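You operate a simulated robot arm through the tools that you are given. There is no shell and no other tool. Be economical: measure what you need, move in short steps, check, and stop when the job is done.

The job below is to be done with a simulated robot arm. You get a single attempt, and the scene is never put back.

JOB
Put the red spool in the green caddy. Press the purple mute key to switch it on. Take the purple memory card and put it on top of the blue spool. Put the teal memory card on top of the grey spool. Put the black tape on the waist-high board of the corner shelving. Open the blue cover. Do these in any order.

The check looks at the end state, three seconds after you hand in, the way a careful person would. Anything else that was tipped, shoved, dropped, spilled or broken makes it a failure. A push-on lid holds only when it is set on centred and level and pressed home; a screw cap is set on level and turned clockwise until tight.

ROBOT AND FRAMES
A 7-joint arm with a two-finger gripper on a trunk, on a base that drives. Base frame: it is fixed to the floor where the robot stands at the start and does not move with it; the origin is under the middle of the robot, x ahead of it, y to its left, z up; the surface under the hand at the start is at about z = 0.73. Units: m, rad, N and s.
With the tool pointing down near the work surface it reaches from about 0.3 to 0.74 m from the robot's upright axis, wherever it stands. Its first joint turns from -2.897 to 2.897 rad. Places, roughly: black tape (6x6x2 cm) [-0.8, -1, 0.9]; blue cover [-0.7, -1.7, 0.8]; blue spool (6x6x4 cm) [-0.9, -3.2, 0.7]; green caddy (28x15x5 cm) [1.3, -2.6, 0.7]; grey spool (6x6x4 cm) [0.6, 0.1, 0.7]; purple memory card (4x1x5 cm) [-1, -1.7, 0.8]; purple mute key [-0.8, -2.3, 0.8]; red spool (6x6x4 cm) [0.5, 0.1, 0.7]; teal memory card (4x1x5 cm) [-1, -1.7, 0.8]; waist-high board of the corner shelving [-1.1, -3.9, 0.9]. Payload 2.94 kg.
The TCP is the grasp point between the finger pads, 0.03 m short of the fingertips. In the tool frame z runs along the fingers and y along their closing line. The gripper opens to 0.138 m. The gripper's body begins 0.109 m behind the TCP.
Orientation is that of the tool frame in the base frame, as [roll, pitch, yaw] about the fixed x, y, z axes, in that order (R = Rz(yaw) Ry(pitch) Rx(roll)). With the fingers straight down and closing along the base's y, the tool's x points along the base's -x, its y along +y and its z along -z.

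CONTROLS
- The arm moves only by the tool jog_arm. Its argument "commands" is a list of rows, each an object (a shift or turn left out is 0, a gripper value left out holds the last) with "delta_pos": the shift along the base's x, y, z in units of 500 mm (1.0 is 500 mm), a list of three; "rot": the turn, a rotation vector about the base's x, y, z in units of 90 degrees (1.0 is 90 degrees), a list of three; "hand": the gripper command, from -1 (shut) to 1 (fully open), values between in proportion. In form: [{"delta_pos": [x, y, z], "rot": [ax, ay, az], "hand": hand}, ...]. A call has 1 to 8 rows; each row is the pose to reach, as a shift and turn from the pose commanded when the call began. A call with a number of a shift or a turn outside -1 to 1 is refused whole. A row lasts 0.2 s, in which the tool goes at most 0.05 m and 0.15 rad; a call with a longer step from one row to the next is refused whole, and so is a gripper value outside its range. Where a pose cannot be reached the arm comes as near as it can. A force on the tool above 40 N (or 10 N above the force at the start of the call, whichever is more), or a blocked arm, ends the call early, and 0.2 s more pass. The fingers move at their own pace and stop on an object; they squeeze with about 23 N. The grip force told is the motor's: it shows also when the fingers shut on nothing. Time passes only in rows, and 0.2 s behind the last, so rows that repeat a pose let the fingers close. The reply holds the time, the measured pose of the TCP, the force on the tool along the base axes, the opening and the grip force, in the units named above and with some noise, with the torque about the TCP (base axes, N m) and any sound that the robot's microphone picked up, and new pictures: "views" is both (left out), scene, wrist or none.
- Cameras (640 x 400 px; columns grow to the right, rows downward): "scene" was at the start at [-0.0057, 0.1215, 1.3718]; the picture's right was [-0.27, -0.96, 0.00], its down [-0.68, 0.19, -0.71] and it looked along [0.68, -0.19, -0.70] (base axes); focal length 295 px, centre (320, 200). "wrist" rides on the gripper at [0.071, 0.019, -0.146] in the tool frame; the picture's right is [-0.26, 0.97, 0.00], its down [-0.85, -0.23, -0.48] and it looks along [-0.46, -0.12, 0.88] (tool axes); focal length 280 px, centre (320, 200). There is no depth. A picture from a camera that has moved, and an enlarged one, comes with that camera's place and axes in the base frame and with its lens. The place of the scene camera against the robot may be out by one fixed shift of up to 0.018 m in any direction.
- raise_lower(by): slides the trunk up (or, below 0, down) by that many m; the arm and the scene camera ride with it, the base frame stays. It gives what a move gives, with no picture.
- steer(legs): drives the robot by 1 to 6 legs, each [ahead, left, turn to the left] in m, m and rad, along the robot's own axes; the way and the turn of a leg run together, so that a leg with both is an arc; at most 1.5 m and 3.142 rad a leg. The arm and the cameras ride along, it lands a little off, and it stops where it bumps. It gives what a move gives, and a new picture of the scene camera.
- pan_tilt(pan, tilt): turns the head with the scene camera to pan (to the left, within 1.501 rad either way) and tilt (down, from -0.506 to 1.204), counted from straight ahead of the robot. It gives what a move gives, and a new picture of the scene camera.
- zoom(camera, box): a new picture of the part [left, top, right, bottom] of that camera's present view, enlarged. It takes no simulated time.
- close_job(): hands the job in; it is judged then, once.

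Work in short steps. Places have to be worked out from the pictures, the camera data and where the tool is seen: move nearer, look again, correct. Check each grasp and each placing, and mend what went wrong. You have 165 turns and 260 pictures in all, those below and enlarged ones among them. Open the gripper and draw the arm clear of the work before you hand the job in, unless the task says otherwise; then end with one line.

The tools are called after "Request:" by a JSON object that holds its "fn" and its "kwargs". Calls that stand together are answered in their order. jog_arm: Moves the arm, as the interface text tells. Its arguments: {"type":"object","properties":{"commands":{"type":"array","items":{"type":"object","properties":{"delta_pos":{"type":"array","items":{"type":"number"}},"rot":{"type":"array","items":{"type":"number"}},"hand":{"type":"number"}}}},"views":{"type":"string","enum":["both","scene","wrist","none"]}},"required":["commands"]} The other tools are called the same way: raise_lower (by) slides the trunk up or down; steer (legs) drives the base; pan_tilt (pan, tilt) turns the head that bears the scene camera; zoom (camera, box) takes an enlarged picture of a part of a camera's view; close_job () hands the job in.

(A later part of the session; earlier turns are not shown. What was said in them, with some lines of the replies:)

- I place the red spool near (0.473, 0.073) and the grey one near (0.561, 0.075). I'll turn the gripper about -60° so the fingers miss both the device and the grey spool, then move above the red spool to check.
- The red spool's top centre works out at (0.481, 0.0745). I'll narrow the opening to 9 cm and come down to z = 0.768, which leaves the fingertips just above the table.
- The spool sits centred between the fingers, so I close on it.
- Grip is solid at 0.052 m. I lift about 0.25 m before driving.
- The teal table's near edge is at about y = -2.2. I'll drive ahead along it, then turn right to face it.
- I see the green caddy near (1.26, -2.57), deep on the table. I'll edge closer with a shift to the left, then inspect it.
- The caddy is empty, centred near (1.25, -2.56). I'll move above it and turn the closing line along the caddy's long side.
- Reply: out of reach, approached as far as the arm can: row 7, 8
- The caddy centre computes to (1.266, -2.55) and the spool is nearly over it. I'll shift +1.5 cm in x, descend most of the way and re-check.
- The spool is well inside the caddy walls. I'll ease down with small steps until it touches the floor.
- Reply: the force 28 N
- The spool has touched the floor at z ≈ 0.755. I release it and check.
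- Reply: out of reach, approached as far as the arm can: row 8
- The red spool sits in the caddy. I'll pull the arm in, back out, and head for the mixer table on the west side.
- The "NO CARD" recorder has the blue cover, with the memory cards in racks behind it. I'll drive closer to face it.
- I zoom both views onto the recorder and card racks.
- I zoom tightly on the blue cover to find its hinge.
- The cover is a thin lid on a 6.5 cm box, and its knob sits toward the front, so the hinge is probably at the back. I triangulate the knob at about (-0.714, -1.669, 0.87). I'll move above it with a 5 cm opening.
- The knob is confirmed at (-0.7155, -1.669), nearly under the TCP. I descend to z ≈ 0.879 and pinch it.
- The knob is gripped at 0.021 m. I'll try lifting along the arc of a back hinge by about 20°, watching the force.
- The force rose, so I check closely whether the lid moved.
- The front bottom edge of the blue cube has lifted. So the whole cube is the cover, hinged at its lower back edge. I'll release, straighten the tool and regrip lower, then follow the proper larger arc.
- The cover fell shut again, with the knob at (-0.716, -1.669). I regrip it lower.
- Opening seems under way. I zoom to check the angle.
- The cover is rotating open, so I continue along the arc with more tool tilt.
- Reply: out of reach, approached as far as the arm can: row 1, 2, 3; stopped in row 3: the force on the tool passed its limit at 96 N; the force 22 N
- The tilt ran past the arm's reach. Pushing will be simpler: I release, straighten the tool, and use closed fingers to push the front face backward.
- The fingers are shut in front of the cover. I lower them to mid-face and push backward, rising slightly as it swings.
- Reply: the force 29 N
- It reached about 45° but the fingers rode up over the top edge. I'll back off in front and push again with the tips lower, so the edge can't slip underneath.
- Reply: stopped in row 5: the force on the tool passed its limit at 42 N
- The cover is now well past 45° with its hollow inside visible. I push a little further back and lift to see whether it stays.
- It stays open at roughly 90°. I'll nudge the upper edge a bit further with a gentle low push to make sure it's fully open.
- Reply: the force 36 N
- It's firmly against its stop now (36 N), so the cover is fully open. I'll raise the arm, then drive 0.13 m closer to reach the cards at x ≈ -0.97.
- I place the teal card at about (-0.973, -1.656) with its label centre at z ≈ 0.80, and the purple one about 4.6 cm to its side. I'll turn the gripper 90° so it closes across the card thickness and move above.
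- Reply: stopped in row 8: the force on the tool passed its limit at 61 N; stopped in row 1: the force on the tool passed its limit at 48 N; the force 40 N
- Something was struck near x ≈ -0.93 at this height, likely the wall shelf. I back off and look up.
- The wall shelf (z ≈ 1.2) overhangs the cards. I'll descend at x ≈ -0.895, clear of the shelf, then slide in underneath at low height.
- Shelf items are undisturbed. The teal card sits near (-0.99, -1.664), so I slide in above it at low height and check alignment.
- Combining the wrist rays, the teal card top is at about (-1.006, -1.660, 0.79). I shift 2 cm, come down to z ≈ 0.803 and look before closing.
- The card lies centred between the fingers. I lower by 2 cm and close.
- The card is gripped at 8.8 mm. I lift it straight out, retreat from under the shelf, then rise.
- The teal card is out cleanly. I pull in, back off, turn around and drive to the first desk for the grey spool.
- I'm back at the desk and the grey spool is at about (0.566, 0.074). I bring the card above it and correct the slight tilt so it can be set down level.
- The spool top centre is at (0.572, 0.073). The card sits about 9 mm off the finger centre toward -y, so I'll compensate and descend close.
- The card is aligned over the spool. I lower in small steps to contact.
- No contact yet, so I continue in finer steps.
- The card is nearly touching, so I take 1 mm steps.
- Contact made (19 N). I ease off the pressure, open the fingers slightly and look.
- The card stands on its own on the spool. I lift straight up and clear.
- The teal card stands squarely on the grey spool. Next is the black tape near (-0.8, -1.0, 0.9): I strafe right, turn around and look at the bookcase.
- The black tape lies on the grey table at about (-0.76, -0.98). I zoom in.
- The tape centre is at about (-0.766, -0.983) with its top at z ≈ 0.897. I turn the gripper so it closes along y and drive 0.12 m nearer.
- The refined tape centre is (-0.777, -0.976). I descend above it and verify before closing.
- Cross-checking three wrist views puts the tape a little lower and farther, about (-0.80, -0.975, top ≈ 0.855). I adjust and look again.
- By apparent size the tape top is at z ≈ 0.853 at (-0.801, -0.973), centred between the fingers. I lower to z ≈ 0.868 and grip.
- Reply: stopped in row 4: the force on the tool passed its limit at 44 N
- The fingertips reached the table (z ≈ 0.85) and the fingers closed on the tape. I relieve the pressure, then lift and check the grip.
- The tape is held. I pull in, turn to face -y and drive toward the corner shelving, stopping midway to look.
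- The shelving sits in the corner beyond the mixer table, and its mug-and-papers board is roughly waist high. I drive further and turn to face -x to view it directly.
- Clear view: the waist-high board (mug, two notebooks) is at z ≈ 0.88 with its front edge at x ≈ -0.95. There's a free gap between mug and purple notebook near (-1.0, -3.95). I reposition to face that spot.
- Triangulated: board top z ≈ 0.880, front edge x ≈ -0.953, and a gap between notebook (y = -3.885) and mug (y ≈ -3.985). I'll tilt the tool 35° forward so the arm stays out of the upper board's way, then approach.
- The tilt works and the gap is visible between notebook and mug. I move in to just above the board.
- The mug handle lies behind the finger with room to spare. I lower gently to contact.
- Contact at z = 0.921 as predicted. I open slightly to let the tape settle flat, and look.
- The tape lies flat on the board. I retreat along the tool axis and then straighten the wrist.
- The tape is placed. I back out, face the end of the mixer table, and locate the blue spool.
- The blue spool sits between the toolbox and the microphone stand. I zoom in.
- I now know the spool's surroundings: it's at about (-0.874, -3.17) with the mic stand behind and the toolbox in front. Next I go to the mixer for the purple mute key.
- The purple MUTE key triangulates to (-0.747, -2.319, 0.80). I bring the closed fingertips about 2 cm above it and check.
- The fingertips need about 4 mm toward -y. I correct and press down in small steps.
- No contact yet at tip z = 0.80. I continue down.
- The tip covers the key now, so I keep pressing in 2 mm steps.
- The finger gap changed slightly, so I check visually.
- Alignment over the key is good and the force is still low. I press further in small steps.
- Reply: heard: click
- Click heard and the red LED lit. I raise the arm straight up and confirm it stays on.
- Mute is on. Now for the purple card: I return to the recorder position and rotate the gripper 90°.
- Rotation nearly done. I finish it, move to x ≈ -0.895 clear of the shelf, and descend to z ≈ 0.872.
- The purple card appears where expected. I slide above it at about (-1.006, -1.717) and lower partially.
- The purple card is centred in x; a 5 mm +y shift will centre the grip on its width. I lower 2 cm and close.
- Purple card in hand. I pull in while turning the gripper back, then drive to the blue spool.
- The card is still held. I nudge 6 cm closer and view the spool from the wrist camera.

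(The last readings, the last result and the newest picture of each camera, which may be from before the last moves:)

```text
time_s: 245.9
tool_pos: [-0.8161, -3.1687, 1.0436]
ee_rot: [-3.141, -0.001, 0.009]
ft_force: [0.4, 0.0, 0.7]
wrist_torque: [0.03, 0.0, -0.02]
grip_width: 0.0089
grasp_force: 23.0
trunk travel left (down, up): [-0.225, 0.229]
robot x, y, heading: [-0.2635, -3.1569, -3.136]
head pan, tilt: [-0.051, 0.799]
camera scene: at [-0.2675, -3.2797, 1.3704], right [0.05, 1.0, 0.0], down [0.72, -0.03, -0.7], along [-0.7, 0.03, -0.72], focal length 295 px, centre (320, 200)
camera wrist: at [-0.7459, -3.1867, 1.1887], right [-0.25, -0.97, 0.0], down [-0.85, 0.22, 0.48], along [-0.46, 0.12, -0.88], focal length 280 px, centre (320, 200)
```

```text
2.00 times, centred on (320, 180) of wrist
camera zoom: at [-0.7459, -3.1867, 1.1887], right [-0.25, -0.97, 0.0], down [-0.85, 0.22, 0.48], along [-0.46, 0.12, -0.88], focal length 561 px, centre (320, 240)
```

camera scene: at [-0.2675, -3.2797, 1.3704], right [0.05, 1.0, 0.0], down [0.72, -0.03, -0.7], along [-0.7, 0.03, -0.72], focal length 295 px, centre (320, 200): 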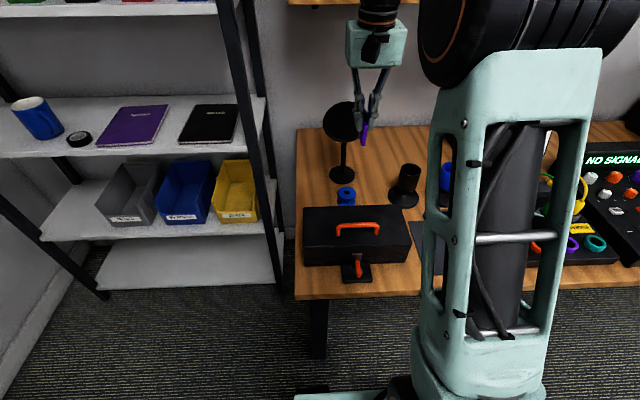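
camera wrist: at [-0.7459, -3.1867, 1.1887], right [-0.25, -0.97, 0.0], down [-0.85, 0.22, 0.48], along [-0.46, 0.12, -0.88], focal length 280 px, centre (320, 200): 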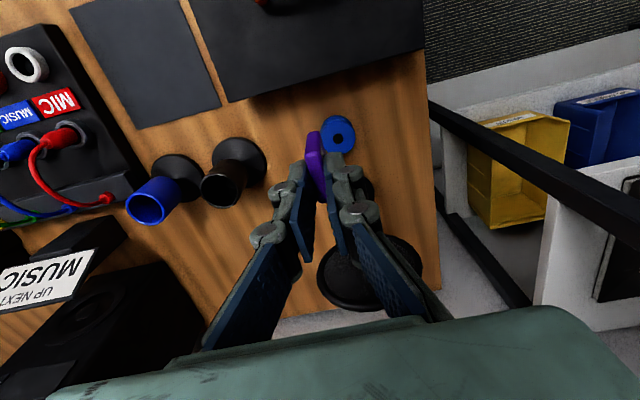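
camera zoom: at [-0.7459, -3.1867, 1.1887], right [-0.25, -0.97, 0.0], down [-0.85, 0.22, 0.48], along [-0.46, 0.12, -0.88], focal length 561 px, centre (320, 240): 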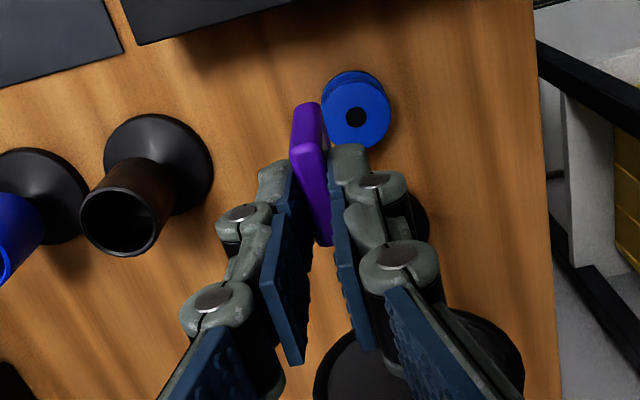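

I put the spool top at about (-0.873, -3.182, 0.76). I move over it at moderate height and refine.

Request:
{"fn": "jog_arm", "kwargs": {"commands": [{"delta_pos": [-0.04, -0.01, -0.06], "hand": -1}, {"delta_pos": [-0.08, -0.02, -0.13], "hand": -1}, {"delta_pos": [-0.112, -0.027, -0.2], "hand": -1}, {"delta_pos": [-0.112, -0.027, -0.28], "hand": -1}, {"delta_pos": [-0.112, -0.027, -0.3], "hand": -1}]}}

Request:
{"fn": "zoom", "kwargs": {"camera": "wrist", "box": [240, 80, 400, 240]}}

Request:
{"fn": "zoom", "kwargs": {"camera": "scene", "box": [290, 90, 410, 230]}}

```text
time_s: 247.1
tool_pos: [-0.8749, -3.182, 0.8938]
ee_rot: [-3.141, 0.001, 0.008]
ft_force: [0.0, 0.4, 0.5]
wrist_torque: [0.0, 0.02, 0.01]
grip_width: 0.0089
grasp_force: 23.0
trunk travel left (down, up): [-0.225, 0.229]
robot x, y, heading: [-0.2645, -3.1553, -3.137]
head pan, tilt: [-0.051, 0.799]
camera scene: at [-0.2674, -3.2798, 1.3704], right [0.05, 1.0, 0.0], down [0.72, -0.03, -0.7], along [-0.7, 0.03, -0.72], focal length 295 px, centre (320, 200)
camera wrist: at [-0.8028, -3.2, 1.0377], right [-0.25, -0.97, 0.0], down [-0.85, 0.22, 0.48], along [-0.46, 0.12, -0.88], focal length 280 px, centre (320, 200)
```

scene: 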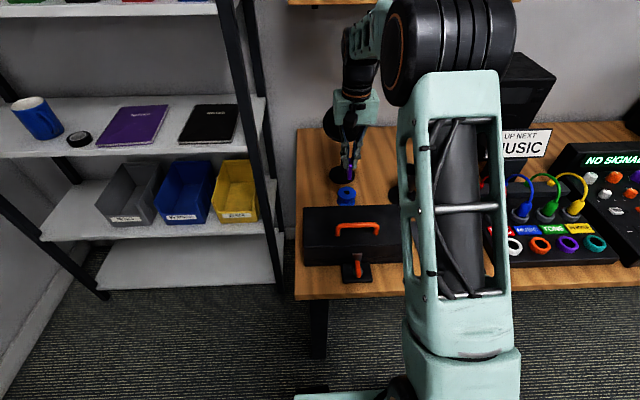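
wrist: 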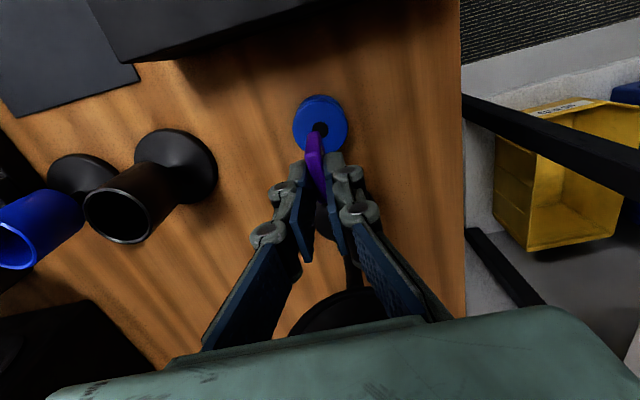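

```text
2.50 times, centred on (320, 160) of wrist
camera zoom: at [-0.8028, -3.2, 1.0377], right [-0.25, -0.97, 0.0], down [-0.85, 0.22, 0.48], along [-0.46, 0.12, -0.88], focal length 701 px, centre (320, 300)
```

zoom: 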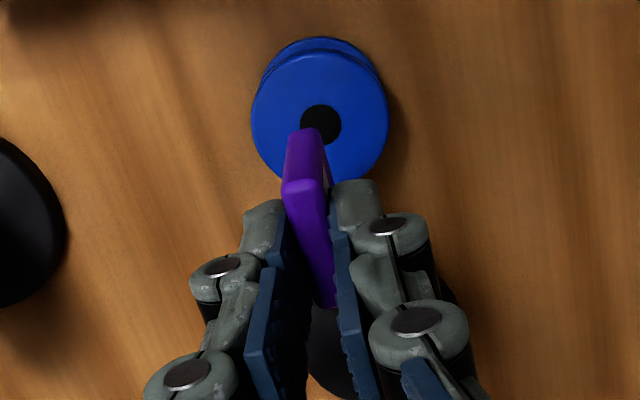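

```text
2.86 times, centred on (350, 160) of scene
camera zoom: at [-0.2674, -3.2798, 1.3704], right [0.05, 1.0, 0.0], down [0.72, -0.03, -0.7], along [-0.7, 0.03, -0.72], focal length 843 px, centre (234, 314)
```

zoom: 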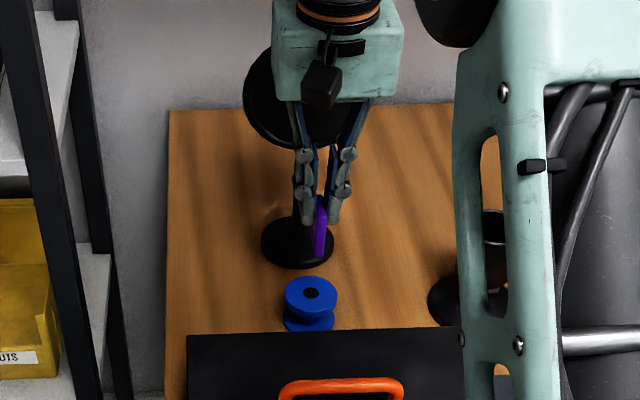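

The card centre (-0.870, -3.181) is already over the spool centre. I descend to just above contact.

Request:
{"fn": "jog_arm", "kwargs": {"commands": [{"delta_pos": [0, 0, -0.05], "hand": -1}, {"delta_pos": [0, 0, -0.1], "hand": -1}, {"delta_pos": [0, 0, -0.112], "hand": -1}], "views": "none"}}

Request:
{"fn": "zoom", "kwargs": {"camera": "scene", "box": [310, 130, 390, 220]}}

Request:
{"fn": "zoom", "kwargs": {"camera": "wrist", "box": [240, 80, 400, 240]}}

```text
time_s: 247.9
tool_pos: [-0.8748, -3.1816, 0.8369]
ee_rot: [3.14, 0.003, 0.01]
ft_force: [1.0, 0.2, -0.1]
wrist_torque: [0.0, 0.03, 0.02]
grip_width: 0.0088
grasp_force: 22.7
trunk travel left (down, up): [-0.225, 0.229]
robot x, y, heading: [-0.2638, -3.1603, -3.139]
head pan, tilt: [-0.051, 0.799]
```

```text
4.44 times, centred on (350, 175) of scene
camera zoom: at [-0.2674, -3.2798, 1.3704], right [0.05, 1.0, 0.0], down [0.72, -0.03, -0.7], along [-0.7, 0.03, -0.72], focal length 1311 px, centre (187, 311)
```

zoom: 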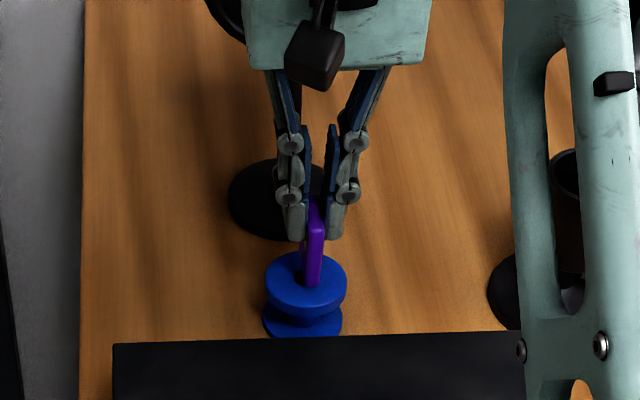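

```text
2.50 times, centred on (320, 160) of wrist
camera zoom: at [-0.8034, -3.1996, 0.9817], right [-0.25, -0.97, 0.0], down [-0.85, 0.22, 0.48], along [-0.46, 0.12, -0.88], focal length 701 px, centre (320, 300)
```

zoom: 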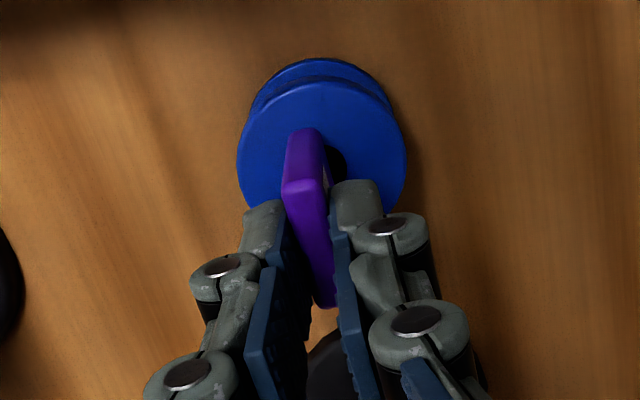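

Nearly perfect; the card is about 4 mm toward +y. I correct and lower in small steps to contact.

Request:
{"fn": "jog_arm", "kwargs": {"commands": [{"delta_pos": [0, -0.008, -0.008], "hand": -1}, {"delta_pos": [0, -0.008, -0.014], "hand": -1}, {"delta_pos": [0, -0.008, -0.018], "hand": -1}], "views": "none"}}

```text
time_s: 248.7
tool_pos: [-0.8749, -3.1853, 0.8315]
ee_rot: [-3.141, 0.008, 0.007]
ft_force: [-0.4, -0.2, 15.7]
wrist_torque: [-0.02, -0.13, 0.0]
grip_width: 0.0087
grasp_force: 22.9
trunk travel left (down, up): [-0.225, 0.229]
robot x, y, heading: [-0.2635, -3.1592, -3.14]
head pan, tilt: [-0.051, 0.799]
```

Contact (15.7 N). I ease off, open gently and look.

Request:
{"fn": "jog_arm", "kwargs": {"commands": [{"delta_pos": [0, 0, 0.005], "hand": -1}, {"delta_pos": [0, 0, 0.005], "hand": -0.75}, {"delta_pos": [0, 0, 0.005], "hand": -0.6}, {"delta_pos": [0, 0, 0.005], "hand": -0.5}, {"delta_pos": [0, 0, 0.005], "hand": -0.5}], "views": "wrist"}}

Request:
{"fn": "zoom", "kwargs": {"camera": "scene", "box": [310, 130, 390, 220]}}

```text
time_s: 249.9
tool_pos: [-0.8744, -3.1846, 0.83]
ee_rot: [3.141, 0.001, 0.01]
ft_force: [1.0, -1.7, 0.0]
wrist_torque: [-0.04, -0.03, 0.0]
grip_width: 0.0343
grasp_force: 0.0
trunk travel left (down, up): [-0.225, 0.229]
robot x, y, heading: [-0.2652, -3.1563, -3.137]
head pan, tilt: [-0.051, 0.799]
camera wrist: at [-0.803, -3.2031, 0.9751], right [-0.25, -0.97, 0.0], down [-0.85, 0.22, 0.48], along [-0.46, 0.12, -0.88], focal length 280 px, centre (320, 200)
```

wrist: 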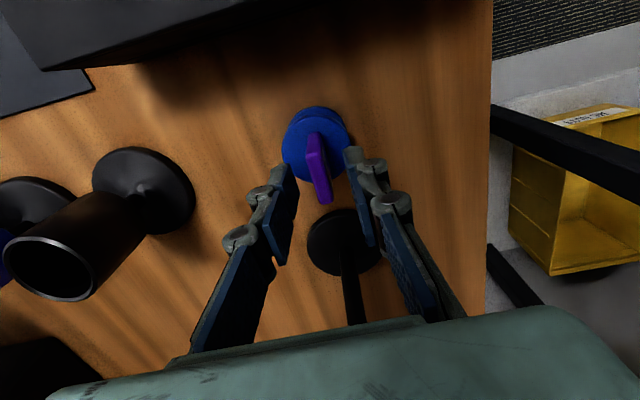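

```text
4.44 times, centred on (350, 175) of scene
camera zoom: at [-0.2672, -3.2798, 1.3704], right [0.05, 1.0, 0.0], down [0.72, -0.03, -0.7], along [-0.7, 0.03, -0.72], focal length 1311 px, centre (187, 311)
```

zoom: 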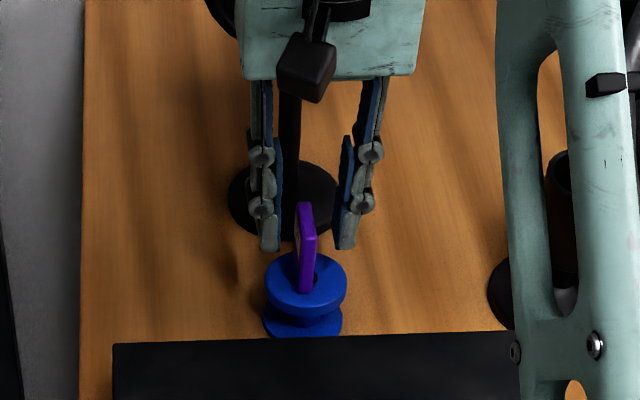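

The card stands by itself on the blue spool. I lift straight up and retreat.

Request:
{"fn": "jog_arm", "kwargs": {"commands": [{"delta_pos": [0, 0, 0.03]}, {"delta_pos": [0, 0, 0.08]}, {"delta_pos": [0, 0, 0.16]}, {"delta_pos": [0, 0, 0.25]}, {"delta_pos": [0, 0, 0.34]}, {"delta_pos": [0.08, 0, 0.4]}, {"delta_pos": [0.16, 0, 0.42]}, {"delta_pos": [0.24, 0, 0.42]}], "views": "scene"}}

Request:
{"fn": "zoom", "kwargs": {"camera": "scene", "box": [300, 120, 400, 230]}}

```text
time_s: 251.7
tool_pos: [-0.753, -3.1861, 1.0438]
ee_rot: [-3.141, 0.001, 0.009]
ft_force: [0.4, 0.3, 0.2]
wrist_torque: [0.0, -0.04, 0.01]
grip_width: 0.0345
grasp_force: 0.1
trunk travel left (down, up): [-0.225, 0.229]
robot x, y, heading: [-0.2621, -3.1592, -3.137]
head pan, tilt: [-0.051, 0.799]
camera scene: at [-0.2671, -3.2797, 1.3704], right [0.05, 1.0, 0.0], down [0.72, -0.03, -0.7], along [-0.7, 0.03, -0.72], focal length 295 px, centre (320, 200)
```

scene: 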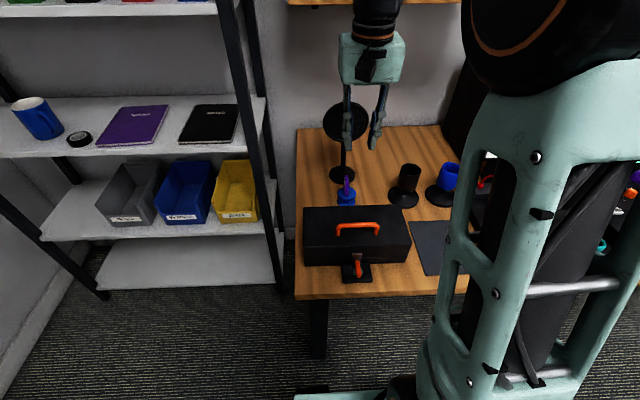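

```text
3.64 times, centred on (350, 175) of scene
camera zoom: at [-0.2671, -3.2797, 1.3704], right [0.05, 1.0, 0.0], down [0.72, -0.03, -0.7], along [-0.7, 0.03, -0.72], focal length 1073 px, centre (211, 291)
```

zoom: 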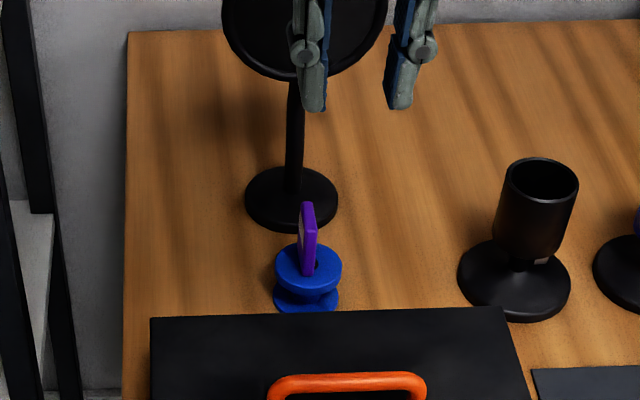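

Everything is in place. I open the gripper, back away, and take one last look at the mixer and cover.

Request:
{"fn": "jog_arm", "kwargs": {"commands": [{"delta_pos": [0.08, 0, 0.02], "hand": 0.5}, {"delta_pos": [0.16, 0, 0.04], "hand": 1}, {"delta_pos": [0.2, 0, 0.04], "hand": 1}], "views": "none"}}

Request:
{"fn": "steer", "kwargs": {"legs": [[-0.2, 0, 0], [0, -1.0, 0]]}}

Request:
{"fn": "zoom", "kwargs": {"camera": "scene", "box": [240, 80, 560, 280]}}

```text
time_s: 252.5
tool_pos: [-0.653, -3.1845, 1.0557]
ee_rot: [3.141, -0.012, 0.006]
ft_force: [0.0, -0.1, 1.3]
wrist_torque: [0.0, 0.03, 0.0]
grip_width: 0.1377
grasp_force: 0.1
trunk travel left (down, up): [-0.225, 0.229]
robot x, y, heading: [-0.2649, -3.1576, -3.138]
head pan, tilt: [-0.051, 0.799]
```

```text
time_s: 262.9
tool_pos: [-0.4549, -2.1696, 1.0594]
ee_rot: [3.14, -0.002, -0.002]
ft_force: [0.3, 0.0, 0.9]
wrist_torque: [-0.01, 0.02, 0.0]
grip_width: 0.1382
grasp_force: 0.1
trunk travel left (down, up): [-0.225, 0.229]
robot x, y, heading: [-0.0668, -2.1441, 3.134]
head pan, tilt: [-0.051, 0.799]
camera scene: at [-0.0726, -2.2593, 1.3757], right [0.15, 0.99, 0.0], down [0.66, -0.1, -0.74], along [-0.73, 0.11, -0.67], focal length 295 px, centre (320, 200)
```

scene: 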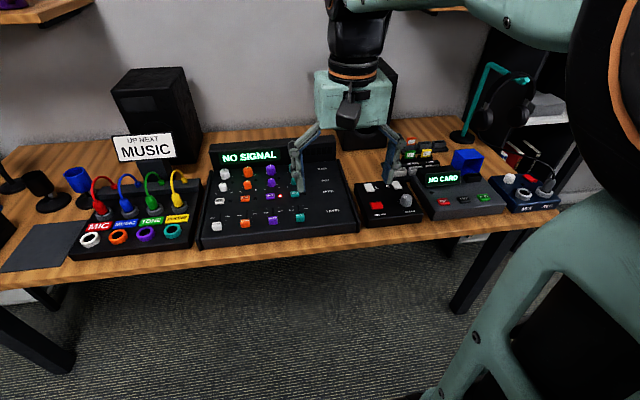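

```text
2.00 times, centred on (400, 180) of scene
camera zoom: at [-0.0726, -2.2593, 1.3757], right [0.15, 0.99, 0.0], down [0.66, -0.1, -0.74], along [-0.73, 0.11, -0.67], focal length 590 px, centre (160, 240)
```

zoom: 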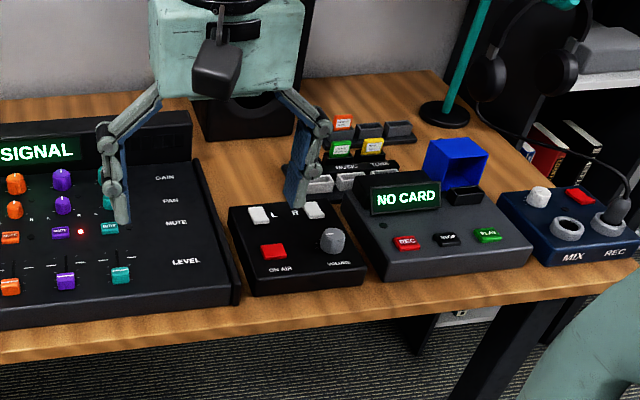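

The mute LED is lit, the cover stands open, and the arm is clear with the gripper open. I hand the job in.

Request:
{"fn": "close_job", "kwargs": {}}

```text
The job is handed in.
```

All six tasks are done and the job is handed in: the red spool is in the caddy, the mute key is on, both cards stand on their spools, the tape is on the shelf board and the blue cover is open.
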